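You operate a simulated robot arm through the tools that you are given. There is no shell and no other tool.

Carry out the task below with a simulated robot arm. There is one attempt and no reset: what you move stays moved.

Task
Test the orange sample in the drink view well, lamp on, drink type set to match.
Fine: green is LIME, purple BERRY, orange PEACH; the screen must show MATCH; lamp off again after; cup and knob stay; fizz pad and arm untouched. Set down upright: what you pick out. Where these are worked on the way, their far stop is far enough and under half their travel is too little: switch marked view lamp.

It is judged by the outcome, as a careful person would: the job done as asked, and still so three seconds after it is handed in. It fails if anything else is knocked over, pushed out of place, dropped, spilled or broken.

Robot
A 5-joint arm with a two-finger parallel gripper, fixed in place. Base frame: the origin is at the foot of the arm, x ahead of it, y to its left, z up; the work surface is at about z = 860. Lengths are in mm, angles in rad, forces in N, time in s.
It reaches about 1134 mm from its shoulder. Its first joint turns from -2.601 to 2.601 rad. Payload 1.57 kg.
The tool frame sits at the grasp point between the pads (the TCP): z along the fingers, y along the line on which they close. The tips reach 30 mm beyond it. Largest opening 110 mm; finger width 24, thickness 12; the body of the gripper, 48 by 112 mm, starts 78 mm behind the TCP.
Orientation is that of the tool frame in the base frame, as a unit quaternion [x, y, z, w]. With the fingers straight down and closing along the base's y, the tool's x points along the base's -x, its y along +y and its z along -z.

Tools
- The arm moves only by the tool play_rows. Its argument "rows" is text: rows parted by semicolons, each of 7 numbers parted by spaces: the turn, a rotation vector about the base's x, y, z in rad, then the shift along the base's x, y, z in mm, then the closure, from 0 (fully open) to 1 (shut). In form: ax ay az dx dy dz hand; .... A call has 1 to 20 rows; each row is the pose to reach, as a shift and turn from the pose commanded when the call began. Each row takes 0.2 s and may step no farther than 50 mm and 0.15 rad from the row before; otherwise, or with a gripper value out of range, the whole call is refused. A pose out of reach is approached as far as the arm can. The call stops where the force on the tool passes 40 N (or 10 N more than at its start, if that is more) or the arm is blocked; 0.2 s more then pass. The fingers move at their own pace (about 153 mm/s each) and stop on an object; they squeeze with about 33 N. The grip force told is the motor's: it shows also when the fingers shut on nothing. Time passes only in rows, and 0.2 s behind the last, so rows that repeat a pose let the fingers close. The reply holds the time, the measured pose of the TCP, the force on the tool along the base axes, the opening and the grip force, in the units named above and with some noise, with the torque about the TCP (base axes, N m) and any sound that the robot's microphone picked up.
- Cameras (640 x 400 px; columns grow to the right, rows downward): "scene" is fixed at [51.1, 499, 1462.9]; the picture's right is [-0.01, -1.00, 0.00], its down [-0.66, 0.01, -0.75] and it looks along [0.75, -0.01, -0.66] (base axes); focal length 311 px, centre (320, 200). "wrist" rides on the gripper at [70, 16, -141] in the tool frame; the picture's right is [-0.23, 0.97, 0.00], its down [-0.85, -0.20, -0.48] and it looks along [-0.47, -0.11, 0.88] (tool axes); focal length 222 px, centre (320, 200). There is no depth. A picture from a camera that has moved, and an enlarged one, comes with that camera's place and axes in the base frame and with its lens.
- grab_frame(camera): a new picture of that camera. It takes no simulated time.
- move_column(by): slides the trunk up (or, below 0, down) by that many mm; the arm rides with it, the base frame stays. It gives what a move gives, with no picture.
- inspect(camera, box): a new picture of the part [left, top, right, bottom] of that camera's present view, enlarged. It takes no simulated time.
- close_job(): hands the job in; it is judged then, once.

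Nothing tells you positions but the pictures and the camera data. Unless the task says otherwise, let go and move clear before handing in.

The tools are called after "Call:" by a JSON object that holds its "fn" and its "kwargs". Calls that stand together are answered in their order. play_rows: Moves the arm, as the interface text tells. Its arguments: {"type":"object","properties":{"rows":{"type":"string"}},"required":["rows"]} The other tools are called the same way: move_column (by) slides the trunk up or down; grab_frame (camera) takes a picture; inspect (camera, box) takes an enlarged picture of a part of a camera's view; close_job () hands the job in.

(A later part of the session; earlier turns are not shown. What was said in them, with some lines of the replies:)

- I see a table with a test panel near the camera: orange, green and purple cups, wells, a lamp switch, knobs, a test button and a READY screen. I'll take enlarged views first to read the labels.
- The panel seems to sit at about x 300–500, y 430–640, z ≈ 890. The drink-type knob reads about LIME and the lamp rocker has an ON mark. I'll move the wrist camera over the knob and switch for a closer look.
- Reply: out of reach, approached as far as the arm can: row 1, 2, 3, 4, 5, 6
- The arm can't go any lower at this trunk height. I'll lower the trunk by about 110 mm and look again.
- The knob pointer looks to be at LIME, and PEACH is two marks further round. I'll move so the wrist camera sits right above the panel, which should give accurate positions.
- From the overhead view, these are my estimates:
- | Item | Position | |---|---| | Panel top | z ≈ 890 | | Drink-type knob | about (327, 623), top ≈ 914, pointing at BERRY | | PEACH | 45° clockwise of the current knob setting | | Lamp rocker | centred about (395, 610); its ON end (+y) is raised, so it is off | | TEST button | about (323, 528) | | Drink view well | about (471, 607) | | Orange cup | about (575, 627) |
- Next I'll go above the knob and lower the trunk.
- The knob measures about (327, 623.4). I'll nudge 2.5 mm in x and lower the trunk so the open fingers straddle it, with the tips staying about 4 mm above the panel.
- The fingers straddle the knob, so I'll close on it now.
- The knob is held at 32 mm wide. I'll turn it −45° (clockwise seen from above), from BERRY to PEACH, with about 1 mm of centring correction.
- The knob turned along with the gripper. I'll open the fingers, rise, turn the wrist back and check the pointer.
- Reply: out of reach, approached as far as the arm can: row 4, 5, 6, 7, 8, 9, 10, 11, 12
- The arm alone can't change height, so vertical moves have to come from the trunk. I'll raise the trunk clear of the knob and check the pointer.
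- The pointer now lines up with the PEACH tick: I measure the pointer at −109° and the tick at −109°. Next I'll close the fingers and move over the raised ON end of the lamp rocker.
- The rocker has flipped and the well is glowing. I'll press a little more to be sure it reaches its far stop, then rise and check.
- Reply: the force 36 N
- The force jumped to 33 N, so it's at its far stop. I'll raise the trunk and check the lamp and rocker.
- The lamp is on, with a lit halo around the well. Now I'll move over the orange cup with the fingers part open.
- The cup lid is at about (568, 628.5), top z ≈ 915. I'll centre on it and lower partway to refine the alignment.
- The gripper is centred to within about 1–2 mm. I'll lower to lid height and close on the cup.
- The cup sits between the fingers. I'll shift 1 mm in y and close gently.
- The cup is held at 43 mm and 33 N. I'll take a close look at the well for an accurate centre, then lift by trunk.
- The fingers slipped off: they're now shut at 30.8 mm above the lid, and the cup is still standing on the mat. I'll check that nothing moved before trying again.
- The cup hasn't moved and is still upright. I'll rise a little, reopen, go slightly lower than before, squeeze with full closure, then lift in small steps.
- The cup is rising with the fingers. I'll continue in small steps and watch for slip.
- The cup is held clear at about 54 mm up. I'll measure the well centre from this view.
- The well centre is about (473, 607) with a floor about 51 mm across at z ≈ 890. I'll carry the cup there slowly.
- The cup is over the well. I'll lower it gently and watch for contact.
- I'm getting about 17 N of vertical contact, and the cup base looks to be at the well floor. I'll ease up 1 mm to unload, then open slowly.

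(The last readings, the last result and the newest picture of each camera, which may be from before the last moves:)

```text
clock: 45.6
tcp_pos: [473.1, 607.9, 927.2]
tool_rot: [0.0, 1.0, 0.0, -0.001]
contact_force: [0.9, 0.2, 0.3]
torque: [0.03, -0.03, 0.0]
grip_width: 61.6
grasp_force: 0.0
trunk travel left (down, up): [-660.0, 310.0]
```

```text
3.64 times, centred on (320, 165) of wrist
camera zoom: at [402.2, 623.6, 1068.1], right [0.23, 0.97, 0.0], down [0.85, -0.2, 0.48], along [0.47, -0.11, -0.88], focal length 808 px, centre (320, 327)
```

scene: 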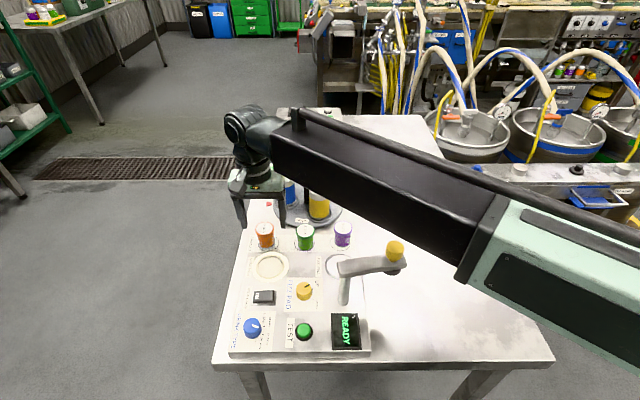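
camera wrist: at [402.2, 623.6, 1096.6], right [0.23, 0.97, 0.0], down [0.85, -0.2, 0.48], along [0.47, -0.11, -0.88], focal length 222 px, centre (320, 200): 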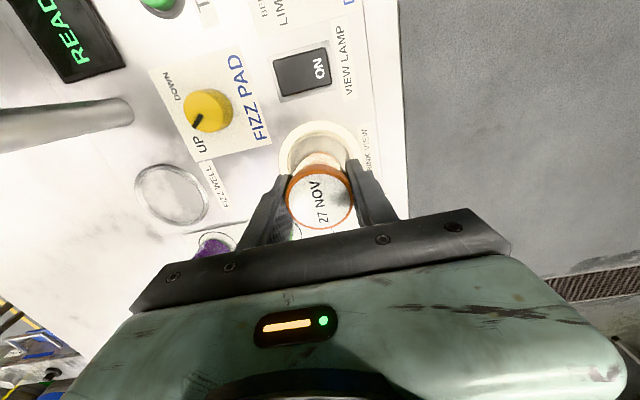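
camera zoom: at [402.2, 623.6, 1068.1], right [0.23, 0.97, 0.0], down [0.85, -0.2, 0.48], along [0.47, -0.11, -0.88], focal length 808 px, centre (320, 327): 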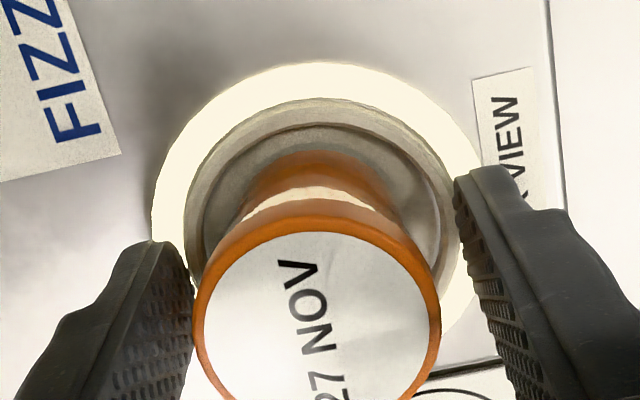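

The cup stands upright in the well and stayed put when I let go. I'll rise straight up, then move with closed fingers to above the TEST button.

Call:
{"fn": "move_column", "kwargs": {"by": 65}}

Call:
{"fn": "play_rows", "kwargs": {"rows": "0 0 0 0 0 0 0.7; 0 0 0 -30 -16 0 1; 0 0 0 -65 -34 0 1; 0 0 0 -100 -53 0 1; 0 0 0 -130 -69 0 1; 0 0 0 -149 -79 0 1; 0 0 0 -149 -79 0 1"}}

Call:
{"fn": "grab_frame", "kwargs": {"camera": "wrist"}}

Call:
{"fn": "grab_frame", "kwargs": {"camera": "scene"}}

Call:
{"fn": "inspect", "kwargs": {"camera": "wrist", "box": [260, 120, 380, 200]}}

```text
clock: 46.7
tcp_pos: [473.2, 608.4, 991.6]
tool_rot: [-0.001, 1.0, 0.0, 0.001]
contact_force: [0.4, -0.5, 0.3]
torque: [0.04, 0.0, -0.01]
grip_width: 61.3
grasp_force: 0.0
trunk travel left (down, up): [-725.0, 245.0]
```

```text
clock: 48.3
tcp_pos: [321.1, 531.5, 990.9]
tool_rot: [0.001, 1.0, 0.0, 0.001]
contact_force: [0.2, 1.1, -0.4]
torque: [0.01, 0.03, 0.02]
grip_width: 0.0
grasp_force: 21.4
trunk travel left (down, up): [-725.0, 245.0]
```

```text
taken
camera wrist: at [251.1, 546.5, 1133.1], right [0.23, 0.97, 0.0], down [0.85, -0.2, 0.48], along [0.47, -0.11, -0.88], focal length 222 px, centre (320, 200)
```

wrist: 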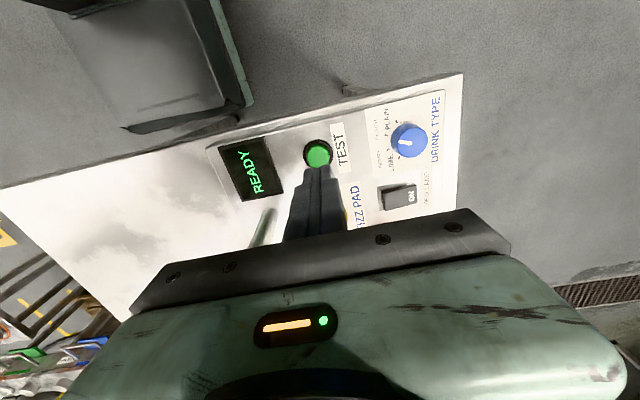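

```text
taken
```

scene: 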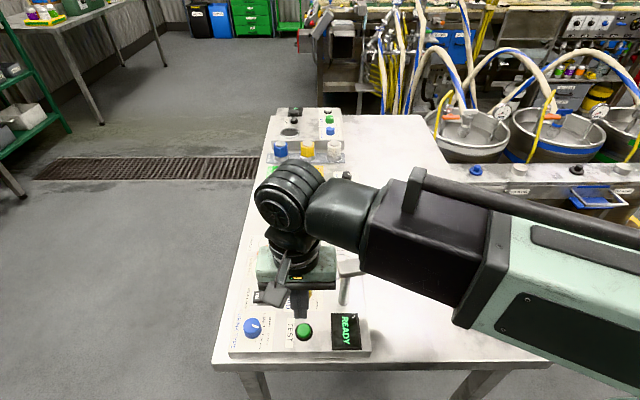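

```text
5.00 times, centred on (320, 160) of wrist
camera zoom: at [251.1, 546.5, 1133.1], right [0.23, 0.97, 0.0], down [0.85, -0.2, 0.48], along [0.47, -0.11, -0.88], focal length 1111 px, centre (320, 400)
```

zoom: 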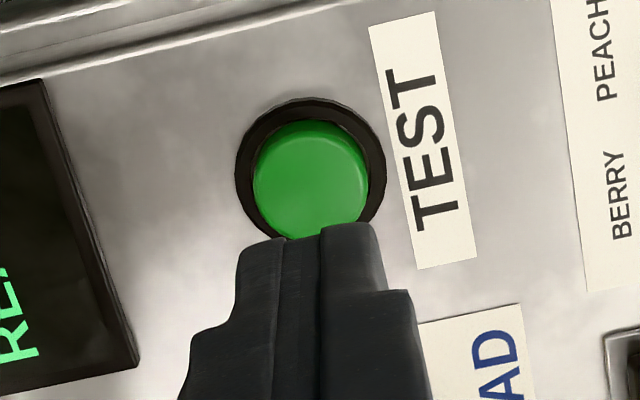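

I'll shift about 2.5 mm in y to centre on the button and lower to just above it.

Call:
{"fn": "play_rows", "kwargs": {"rows": "0 0 0 0.3 -2.5 0 1; 0 0 0 0.3 -2.5 0 1"}}

Call:
{"fn": "move_column", "kwargs": {"by": -46}}

Call:
{"fn": "grab_frame", "kwargs": {"camera": "wrist"}}

Call:
{"fn": "inspect", "kwargs": {"camera": "scene", "box": [240, 250, 400, 350]}}

```text
clock: 48.9
tcp_pos: [322.4, 527.7, 991.4]
tool_rot: [0.0, 1.0, 0.0, 0.0]
contact_force: [-1.0, -0.1, 0.2]
torque: [0.01, -0.02, 0.03]
grip_width: 0.2
grasp_force: 21.5
trunk travel left (down, up): [-725.0, 245.0]
```

```text
clock: 49.8
tcp_pos: [323.5, 527.5, 945.1]
tool_rot: [0.0, 1.0, 0.0, 0.001]
contact_force: [0.2, -0.7, 0.5]
torque: [0.03, -0.01, -0.03]
grip_width: 0.0
grasp_force: 21.0
trunk travel left (down, up): [-679.0, 291.0]
```

```text
taken
camera wrist: at [252.8, 543.4, 1087.1], right [0.23, 0.97, 0.0], down [0.85, -0.2, 0.48], along [0.47, -0.11, -0.88], focal length 222 px, centre (320, 200)
```

wrist: 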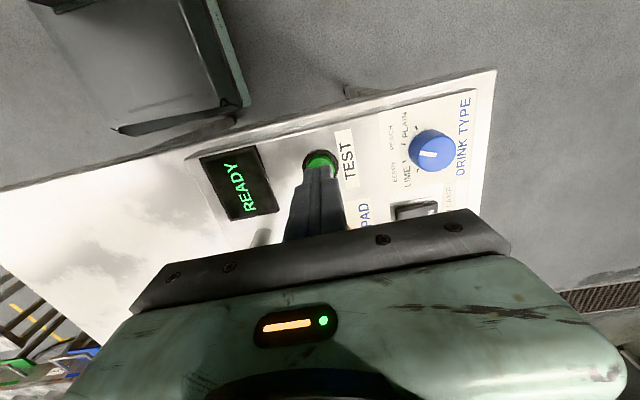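

```text
4.00 times, centred on (320, 300) of scene
camera zoom: at [51.1, 499.0, 1462.9], right [-0.01, -1.0, 0.0], down [-0.66, 0.01, -0.75], along [0.75, -0.01, -0.66], focal length 1244 px, centre (320, -200)
```

zoom: 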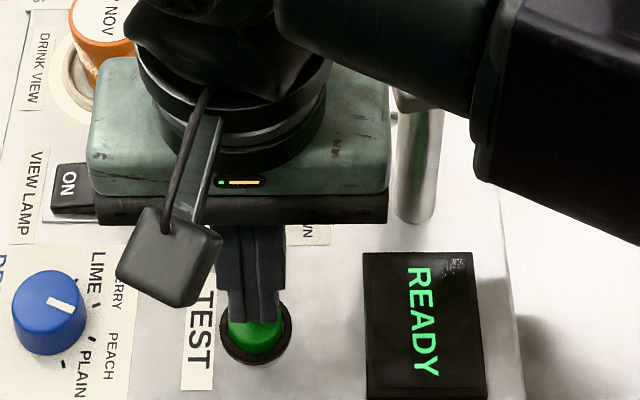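

Call:
{"fn": "move_column", "kwargs": {"by": -6}}

Call:
{"fn": "move_column", "kwargs": {"by": -3}}

Call:
{"fn": "inspect", "kwargs": {"camera": "scene", "box": [270, 290, 366, 350]}}

```text
clock: 50.3
tcp_pos: [324.6, 526.8, 939.0]
tool_rot: [0.001, 1.0, 0.0, 0.0]
contact_force: [0.1, -0.7, 0.2]
torque: [0.02, -0.03, 0.0]
grip_width: 0.1
grasp_force: 21.2
trunk travel left (down, up): [-673.0, 297.0]
```

```text
clock: 50.8
tcp_pos: [323.4, 527.2, 936.3]
tool_rot: [0.0, 1.0, -0.001, 0.0]
contact_force: [-0.3, 0.8, 0.5]
torque: [0.01, -0.01, 0.02]
grip_width: 0.2
grasp_force: 21.4
trunk travel left (down, up): [-670.0, 300.0]
```

```text
6.67 times, centred on (318, 320) of scene
camera zoom: at [51.1, 499.0, 1462.9], right [-0.01, -1.0, 0.0], down [-0.66, 0.01, -0.75], along [0.75, -0.01, -0.66], focal length 2073 px, centre (333, -600)
```

zoom: 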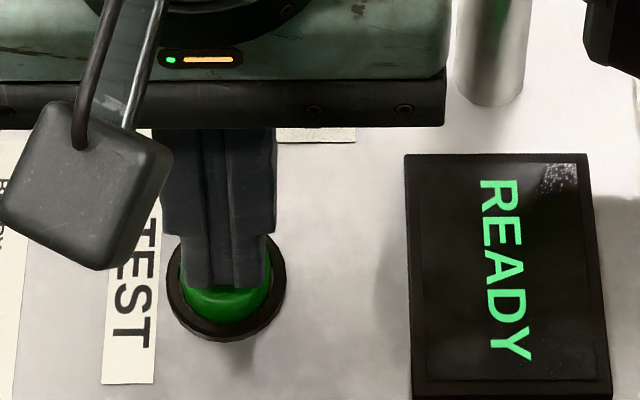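

Call:
{"fn": "move_column", "kwargs": {"by": -2}}

Call:
{"fn": "move_column", "kwargs": {"by": -2}}

Call:
{"fn": "inspect", "kwargs": {"camera": "scene", "box": [270, 290, 366, 350]}}

```text
clock: 51.4
tcp_pos: [324.7, 526.8, 933.6]
tool_rot: [-0.001, 1.0, 0.0, 0.0]
contact_force: [-0.2, 0.2, -0.1]
torque: [-0.05, 0.02, 0.0]
grip_width: 0.0
grasp_force: 21.3
trunk travel left (down, up): [-668.0, 302.0]
```

```text
clock: 51.9
tcp_pos: [323.2, 527.1, 931.5]
tool_rot: [-0.001, 1.0, 0.0, 0.0]
contact_force: [0.0, -0.7, 0.8]
torque: [0.01, 0.01, -0.02]
grip_width: 0.0
grasp_force: 21.3
trunk travel left (down, up): [-666.0, 304.0]
```

```text
6.67 times, centred on (318, 320) of scene
camera zoom: at [51.1, 499.0, 1462.9], right [-0.01, -1.0, 0.0], down [-0.66, 0.01, -0.75], along [0.75, -0.01, -0.66], focal length 2073 px, centre (333, -600)
```

zoom: 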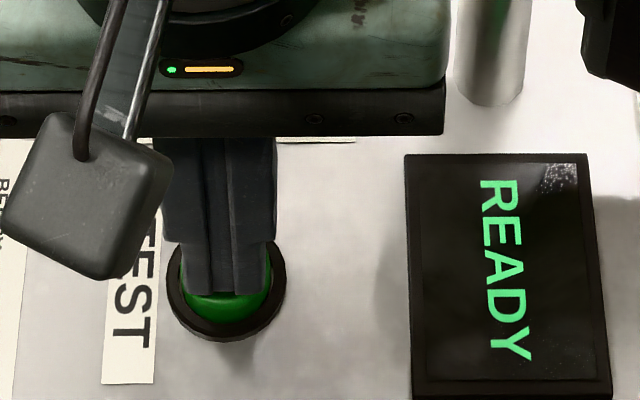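

Call:
{"fn": "move_column", "kwargs": {"by": -2}}

Call:
{"fn": "inspect", "kwargs": {"camera": "scene", "box": [270, 290, 366, 350]}}

```text
clock: 52.4
tcp_pos: [323.9, 527.6, 929.7]
tool_rot: [-0.001, 1.0, 0.0, 0.0]
contact_force: [0.6, 1.8, 1.9]
torque: [0.01, 0.0, -0.02]
grip_width: 0.0
grasp_force: 21.0
trunk travel left (down, up): [-664.0, 306.0]
heard: click
```

```text
6.67 times, centred on (318, 320) of scene
camera zoom: at [51.1, 499.0, 1462.9], right [-0.01, -1.0, 0.0], down [-0.66, 0.01, -0.75], along [0.75, -0.01, -0.66], focal length 2073 px, centre (333, -600)
```

zoom: 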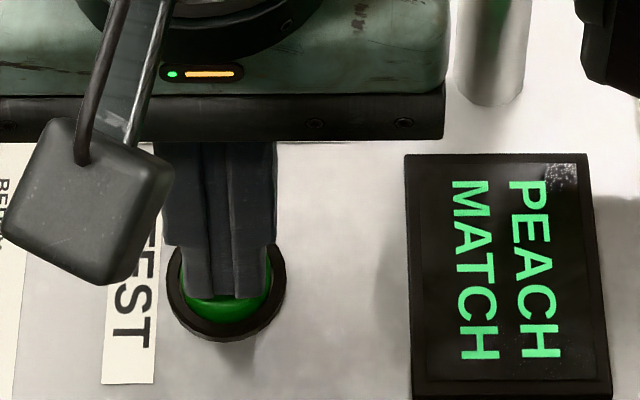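

The button clicked and the screen now reads PEACH MATCH. I'll rise and go to the other (−y) end of the rocker to switch the lamp off.

Call:
{"fn": "move_column", "kwargs": {"by": 60}}

Call:
{"fn": "play_rows", "kwargs": {"rows": "0 0 0 18 15 0 1; 0 0 0 45 38 0 1; 0 0 0 65 55 0 1; 0 0 0 71.3 60.7 0 1; 0 0 0 71.3 60.7 0 1"}}

Call:
{"fn": "grab_frame", "kwargs": {"camera": "wrist"}}

Call:
{"fn": "inspect", "kwargs": {"camera": "wrist", "box": [260, 110, 380, 210]}}

Call:
{"fn": "grab_frame", "kwargs": {"camera": "scene"}}

```text
clock: 53.4
tcp_pos: [322.7, 528.5, 990.2]
tool_rot: [0.0, 1.0, 0.001, 0.0]
contact_force: [-0.2, 0.2, -0.7]
torque: [0.01, -0.01, -0.01]
grip_width: 0.1
grasp_force: 21.4
trunk travel left (down, up): [-724.0, 246.0]
```

```text
clock: 54.6
tcp_pos: [393.6, 588.8, 989.4]
tool_rot: [0.001, 1.0, 0.0, 0.0]
contact_force: [0.2, -0.3, 0.6]
torque: [-0.02, 0.0, 0.02]
grip_width: 0.1
grasp_force: 21.4
trunk travel left (down, up): [-724.0, 246.0]
```

```text
taken
camera wrist: at [322.9, 605.0, 1132.1], right [0.23, 0.97, 0.0], down [0.85, -0.2, 0.48], along [0.47, -0.11, -0.88], focal length 222 px, centre (320, 200)
```

wrist: 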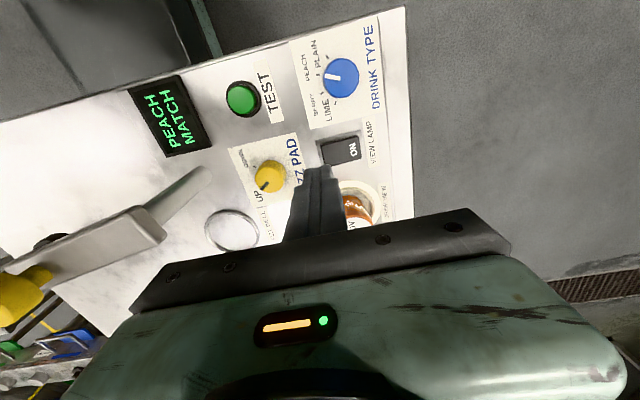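

```text
4.00 times, centred on (320, 160) of wrist
camera zoom: at [322.9, 605.0, 1132.1], right [0.23, 0.97, 0.0], down [0.85, -0.2, 0.48], along [0.47, -0.11, -0.88], focal length 888 px, centre (320, 360)
```

zoom: 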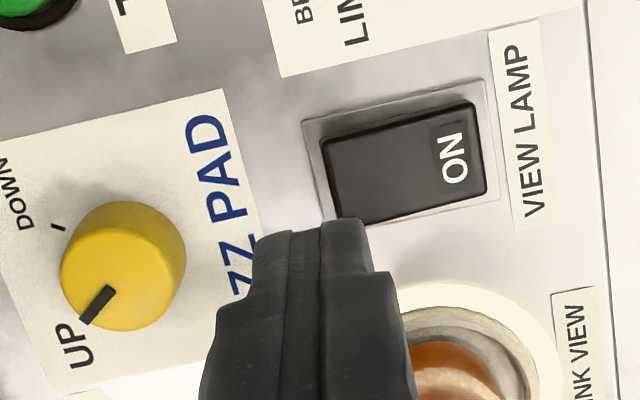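

```text
taken
```

scene: 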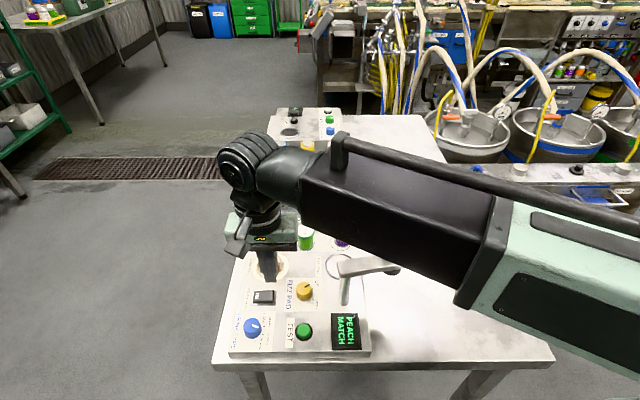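

The fingers line up with the raised −y end. I'll lower to press it.

Call:
{"fn": "move_column", "kwargs": {"by": -52}}

Call:
{"fn": "move_column", "kwargs": {"by": -4}}

Call:
{"fn": "inspect", "kwargs": {"camera": "scene", "box": [230, 250, 310, 310]}}

```text
clock: 55.5
tcp_pos: [393.3, 590.2, 938.1]
tool_rot: [-0.001, 1.0, 0.0, 0.0]
contact_force: [0.5, 0.2, 0.0]
torque: [-0.01, 0.01, -0.02]
grip_width: 0.0
grasp_force: 21.1
trunk travel left (down, up): [-672.0, 298.0]
```

```text
clock: 56.1
tcp_pos: [393.5, 589.4, 933.9]
tool_rot: [-0.001, 1.0, 0.0, 0.0]
contact_force: [0.1, -0.2, -0.9]
torque: [0.02, -0.01, 0.0]
grip_width: 0.0
grasp_force: 21.0
trunk travel left (down, up): [-668.0, 302.0]
```

```text
6.67 times, centred on (270, 280) of scene
camera zoom: at [51.1, 499.0, 1462.9], right [-0.01, -1.0, 0.0], down [-0.66, 0.01, -0.75], along [0.75, -0.01, -0.66], focal length 2073 px, centre (653, -333)
```

zoom: 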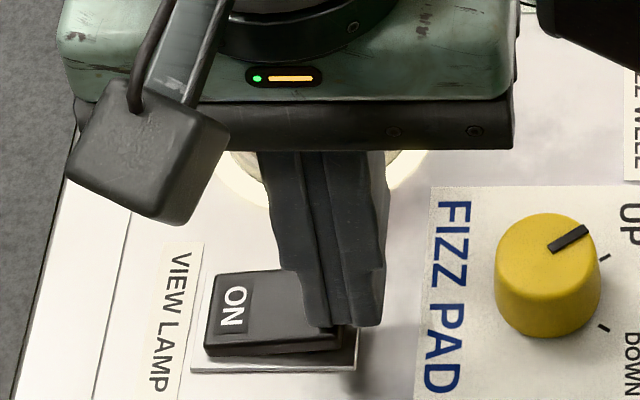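

Call:
{"fn": "move_column", "kwargs": {"by": -2}}

Call:
{"fn": "move_column", "kwargs": {"by": -2}}

Call:
{"fn": "inspect", "kwargs": {"camera": "scene", "box": [230, 250, 310, 310]}}

```text
clock: 56.6
tcp_pos: [394.7, 588.9, 932.3]
tool_rot: [0.0, 1.0, 0.0, 0.0]
contact_force: [-1.1, 0.1, -0.1]
torque: [-0.02, 0.0, -0.01]
grip_width: 0.0
grasp_force: 21.5
trunk travel left (down, up): [-666.0, 304.0]
```

```text
clock: 57.1
tcp_pos: [394.1, 589.7, 930.8]
tool_rot: [0.0, 1.0, 0.001, -0.001]
contact_force: [-0.1, 0.4, -0.6]
torque: [0.0, -0.02, -0.04]
grip_width: 0.1
grasp_force: 21.1
trunk travel left (down, up): [-664.0, 306.0]
```

```text
6.67 times, centred on (270, 280) of scene
camera zoom: at [51.1, 499.0, 1462.9], right [-0.01, -1.0, 0.0], down [-0.66, 0.01, -0.75], along [0.75, -0.01, -0.66], focal length 2073 px, centre (653, -333)
```

zoom: 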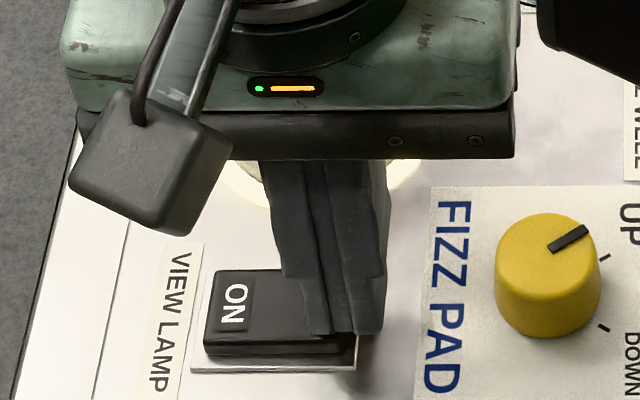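

Call:
{"fn": "move_column", "kwargs": {"by": -2}}

Call:
{"fn": "move_column", "kwargs": {"by": -1}}

Call:
{"fn": "inspect", "kwargs": {"camera": "scene", "box": [230, 250, 310, 310]}}

```text
clock: 57.6
tcp_pos: [393.5, 589.4, 928.0]
tool_rot: [-0.001, 1.0, -0.001, -0.001]
contact_force: [0.6, 0.3, 1.3]
torque: [0.04, -0.03, 0.01]
grip_width: 0.0
grasp_force: 21.0
trunk travel left (down, up): [-662.0, 308.0]
```

```text
clock: 58.1
tcp_pos: [393.5, 589.1, 929.0]
tool_rot: [0.001, 1.0, 0.001, 0.001]
contact_force: [3.3, 5.3, 18.9]
torque: [0.37, -0.07, -0.03]
grip_width: 0.0
grasp_force: 20.9
trunk travel left (down, up): [-661.0, 309.0]
```

```text
6.67 times, centred on (270, 280) of scene
camera zoom: at [51.1, 499.0, 1462.9], right [-0.01, -1.0, 0.0], down [-0.66, 0.01, -0.75], along [0.75, -0.01, -0.66], focal length 2073 px, centre (653, -333)
```

zoom: 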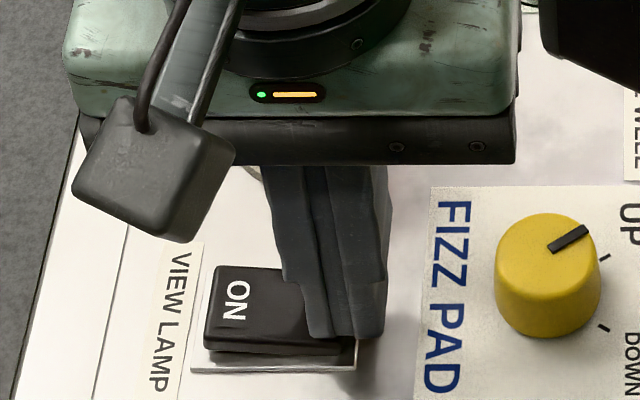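

The halo has gone and the rocker is at its stop (19 N). I'll rise and check everything.

Call:
{"fn": "move_column", "kwargs": {"by": 65}}

Call:
{"fn": "inspect", "kwargs": {"camera": "scene", "box": [220, 230, 380, 350]}}

Call:
{"fn": "grab_frame", "kwargs": {"camera": "wrist"}}

```text
clock: 59.2
tcp_pos: [393.8, 589.0, 991.8]
tool_rot: [0.0, 1.0, 0.0, 0.0]
contact_force: [-0.3, 0.6, -0.1]
torque: [0.0, 0.01, -0.01]
grip_width: 0.3
grasp_force: 21.2
trunk travel left (down, up): [-726.0, 244.0]
```

```text
3.33 times, centred on (300, 290) of scene
camera zoom: at [51.1, 499.0, 1462.9], right [-0.01, -1.0, 0.0], down [-0.66, 0.01, -0.75], along [0.75, -0.01, -0.66], focal length 1036 px, centre (387, -100)
```

zoom: 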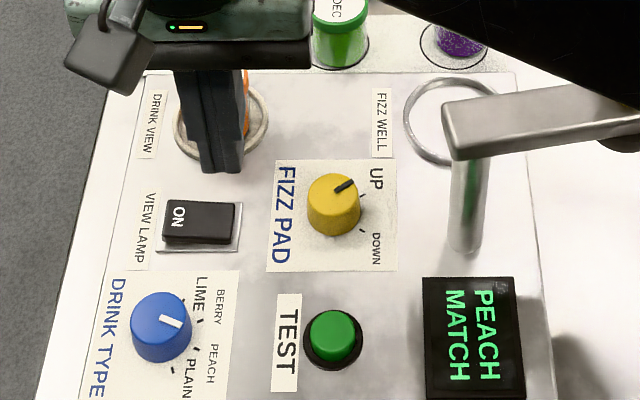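

```text
taken
camera wrist: at [322.8, 605.0, 1134.0], right [0.23, 0.97, 0.0], down [0.85, -0.2, 0.48], along [0.47, -0.11, -0.88], focal length 222 px, centre (320, 200)
```

wrist: 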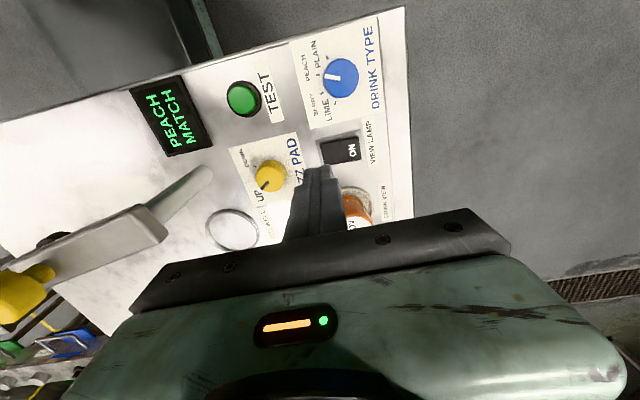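

The screen still shows PEACH MATCH, the lamp is off and the knob is at PEACH. I'll move the arm well clear and check the cup and the untouched items.

Call:
{"fn": "move_column", "kwargs": {"by": 150}}

Call:
{"fn": "play_rows", "kwargs": {"rows": "0 0 0 -40 10 0 1; 0 0 0 -80 20 0 1; 0 0 0 -120 30 0 1; 0 0 0 -150 35 0 1; 0 0 0 -150 35 0 1"}}

Call:
{"fn": "grab_frame", "kwargs": {"camera": "scene"}}

Call:
{"fn": "inspect", "kwargs": {"camera": "scene", "box": [230, 210, 430, 350]}}

Call:
{"fn": "grab_frame", "kwargs": {"camera": "wrist"}}

```text
clock: 60.9
tcp_pos: [394.2, 589.6, 1143.6]
tool_rot: [0.0, 1.0, 0.0, 0.0]
contact_force: [0.0, -0.5, 0.3]
torque: [0.03, -0.03, 0.0]
grip_width: 0.3
grasp_force: 21.3
trunk travel left (down, up): [-876.0, 94.0]
```

```text
clock: 62.1
tcp_pos: [241.9, 624.9, 1142.6]
tool_rot: [0.0, 1.0, 0.0, 0.0]
contact_force: [-0.3, -0.4, -0.3]
torque: [-0.02, -0.05, 0.03]
grip_width: 0.2
grasp_force: 21.1
trunk travel left (down, up): [-876.0, 94.0]
```

```text
taken
```

scene: 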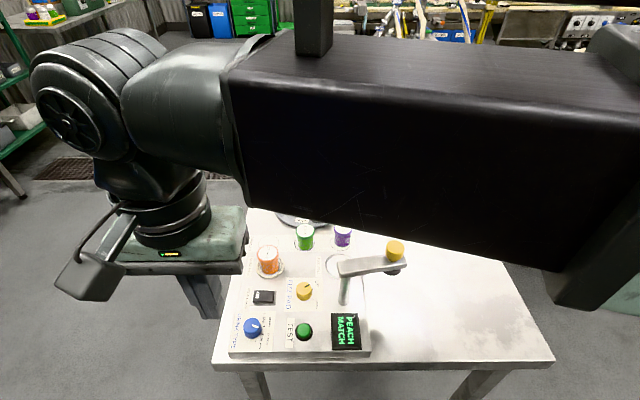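

```text
2.86 times, centred on (330, 280) of scene
camera zoom: at [51.1, 499.0, 1462.9], right [-0.01, -1.0, 0.0], down [-0.66, 0.01, -0.75], along [0.75, -0.01, -0.66], focal length 888 px, centre (291, -29)
```

zoom: 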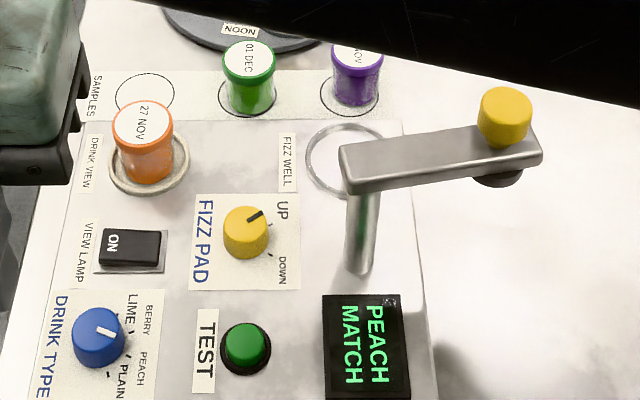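

```text
taken
camera wrist: at [171.6, 641.3, 1284.1], right [0.23, 0.97, 0.0], down [0.85, -0.2, 0.48], along [0.47, -0.11, -0.88], focal length 222 px, centre (320, 200)
```

wrist: 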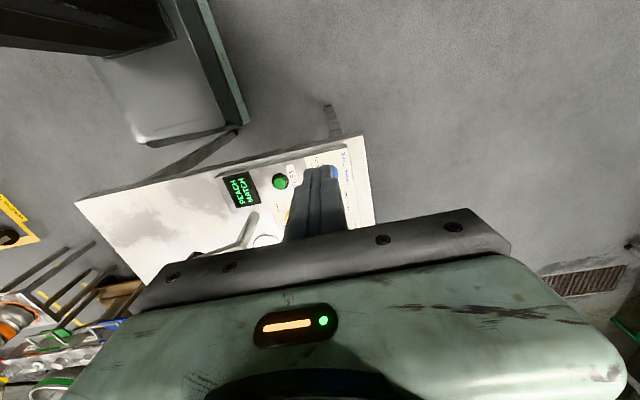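

Everything is as asked:
- The orange cup stands upright in the drink view well.
- The knob is at PEACH and the screen shows PEACH MATCH.
- The lamp is off.
- The fizz pad, swing arm and other cups are unmoved, and the gripper is empty and clear.

I'll hand the job in.

Call:
{"fn": "close_job", "kwargs": {}}

```text
The job is handed in.
```

The orange sample tested as PEACH and the screen shows MATCH; I've handed the job in.

- **Cup:** it stands upright in the drink view well. On the first try my grip slipped off the lid, but the cup stayed standing on its mat. The second grip held and I carried it over slowly.
- **Knob:** drink type is set to PEACH and I left it there. It was on BERRY at the start.
- **Lamp:** I switched it on for the test and off again afterwards, pressing the rocker to its stop both times. The screen kept showing PEACH MATCH once the lamp was off.
- **Everything else:** I didn't touch the fizz pad or the swing arm, and the green and purple cups are where they were. The gripper is empty and clear of the table.
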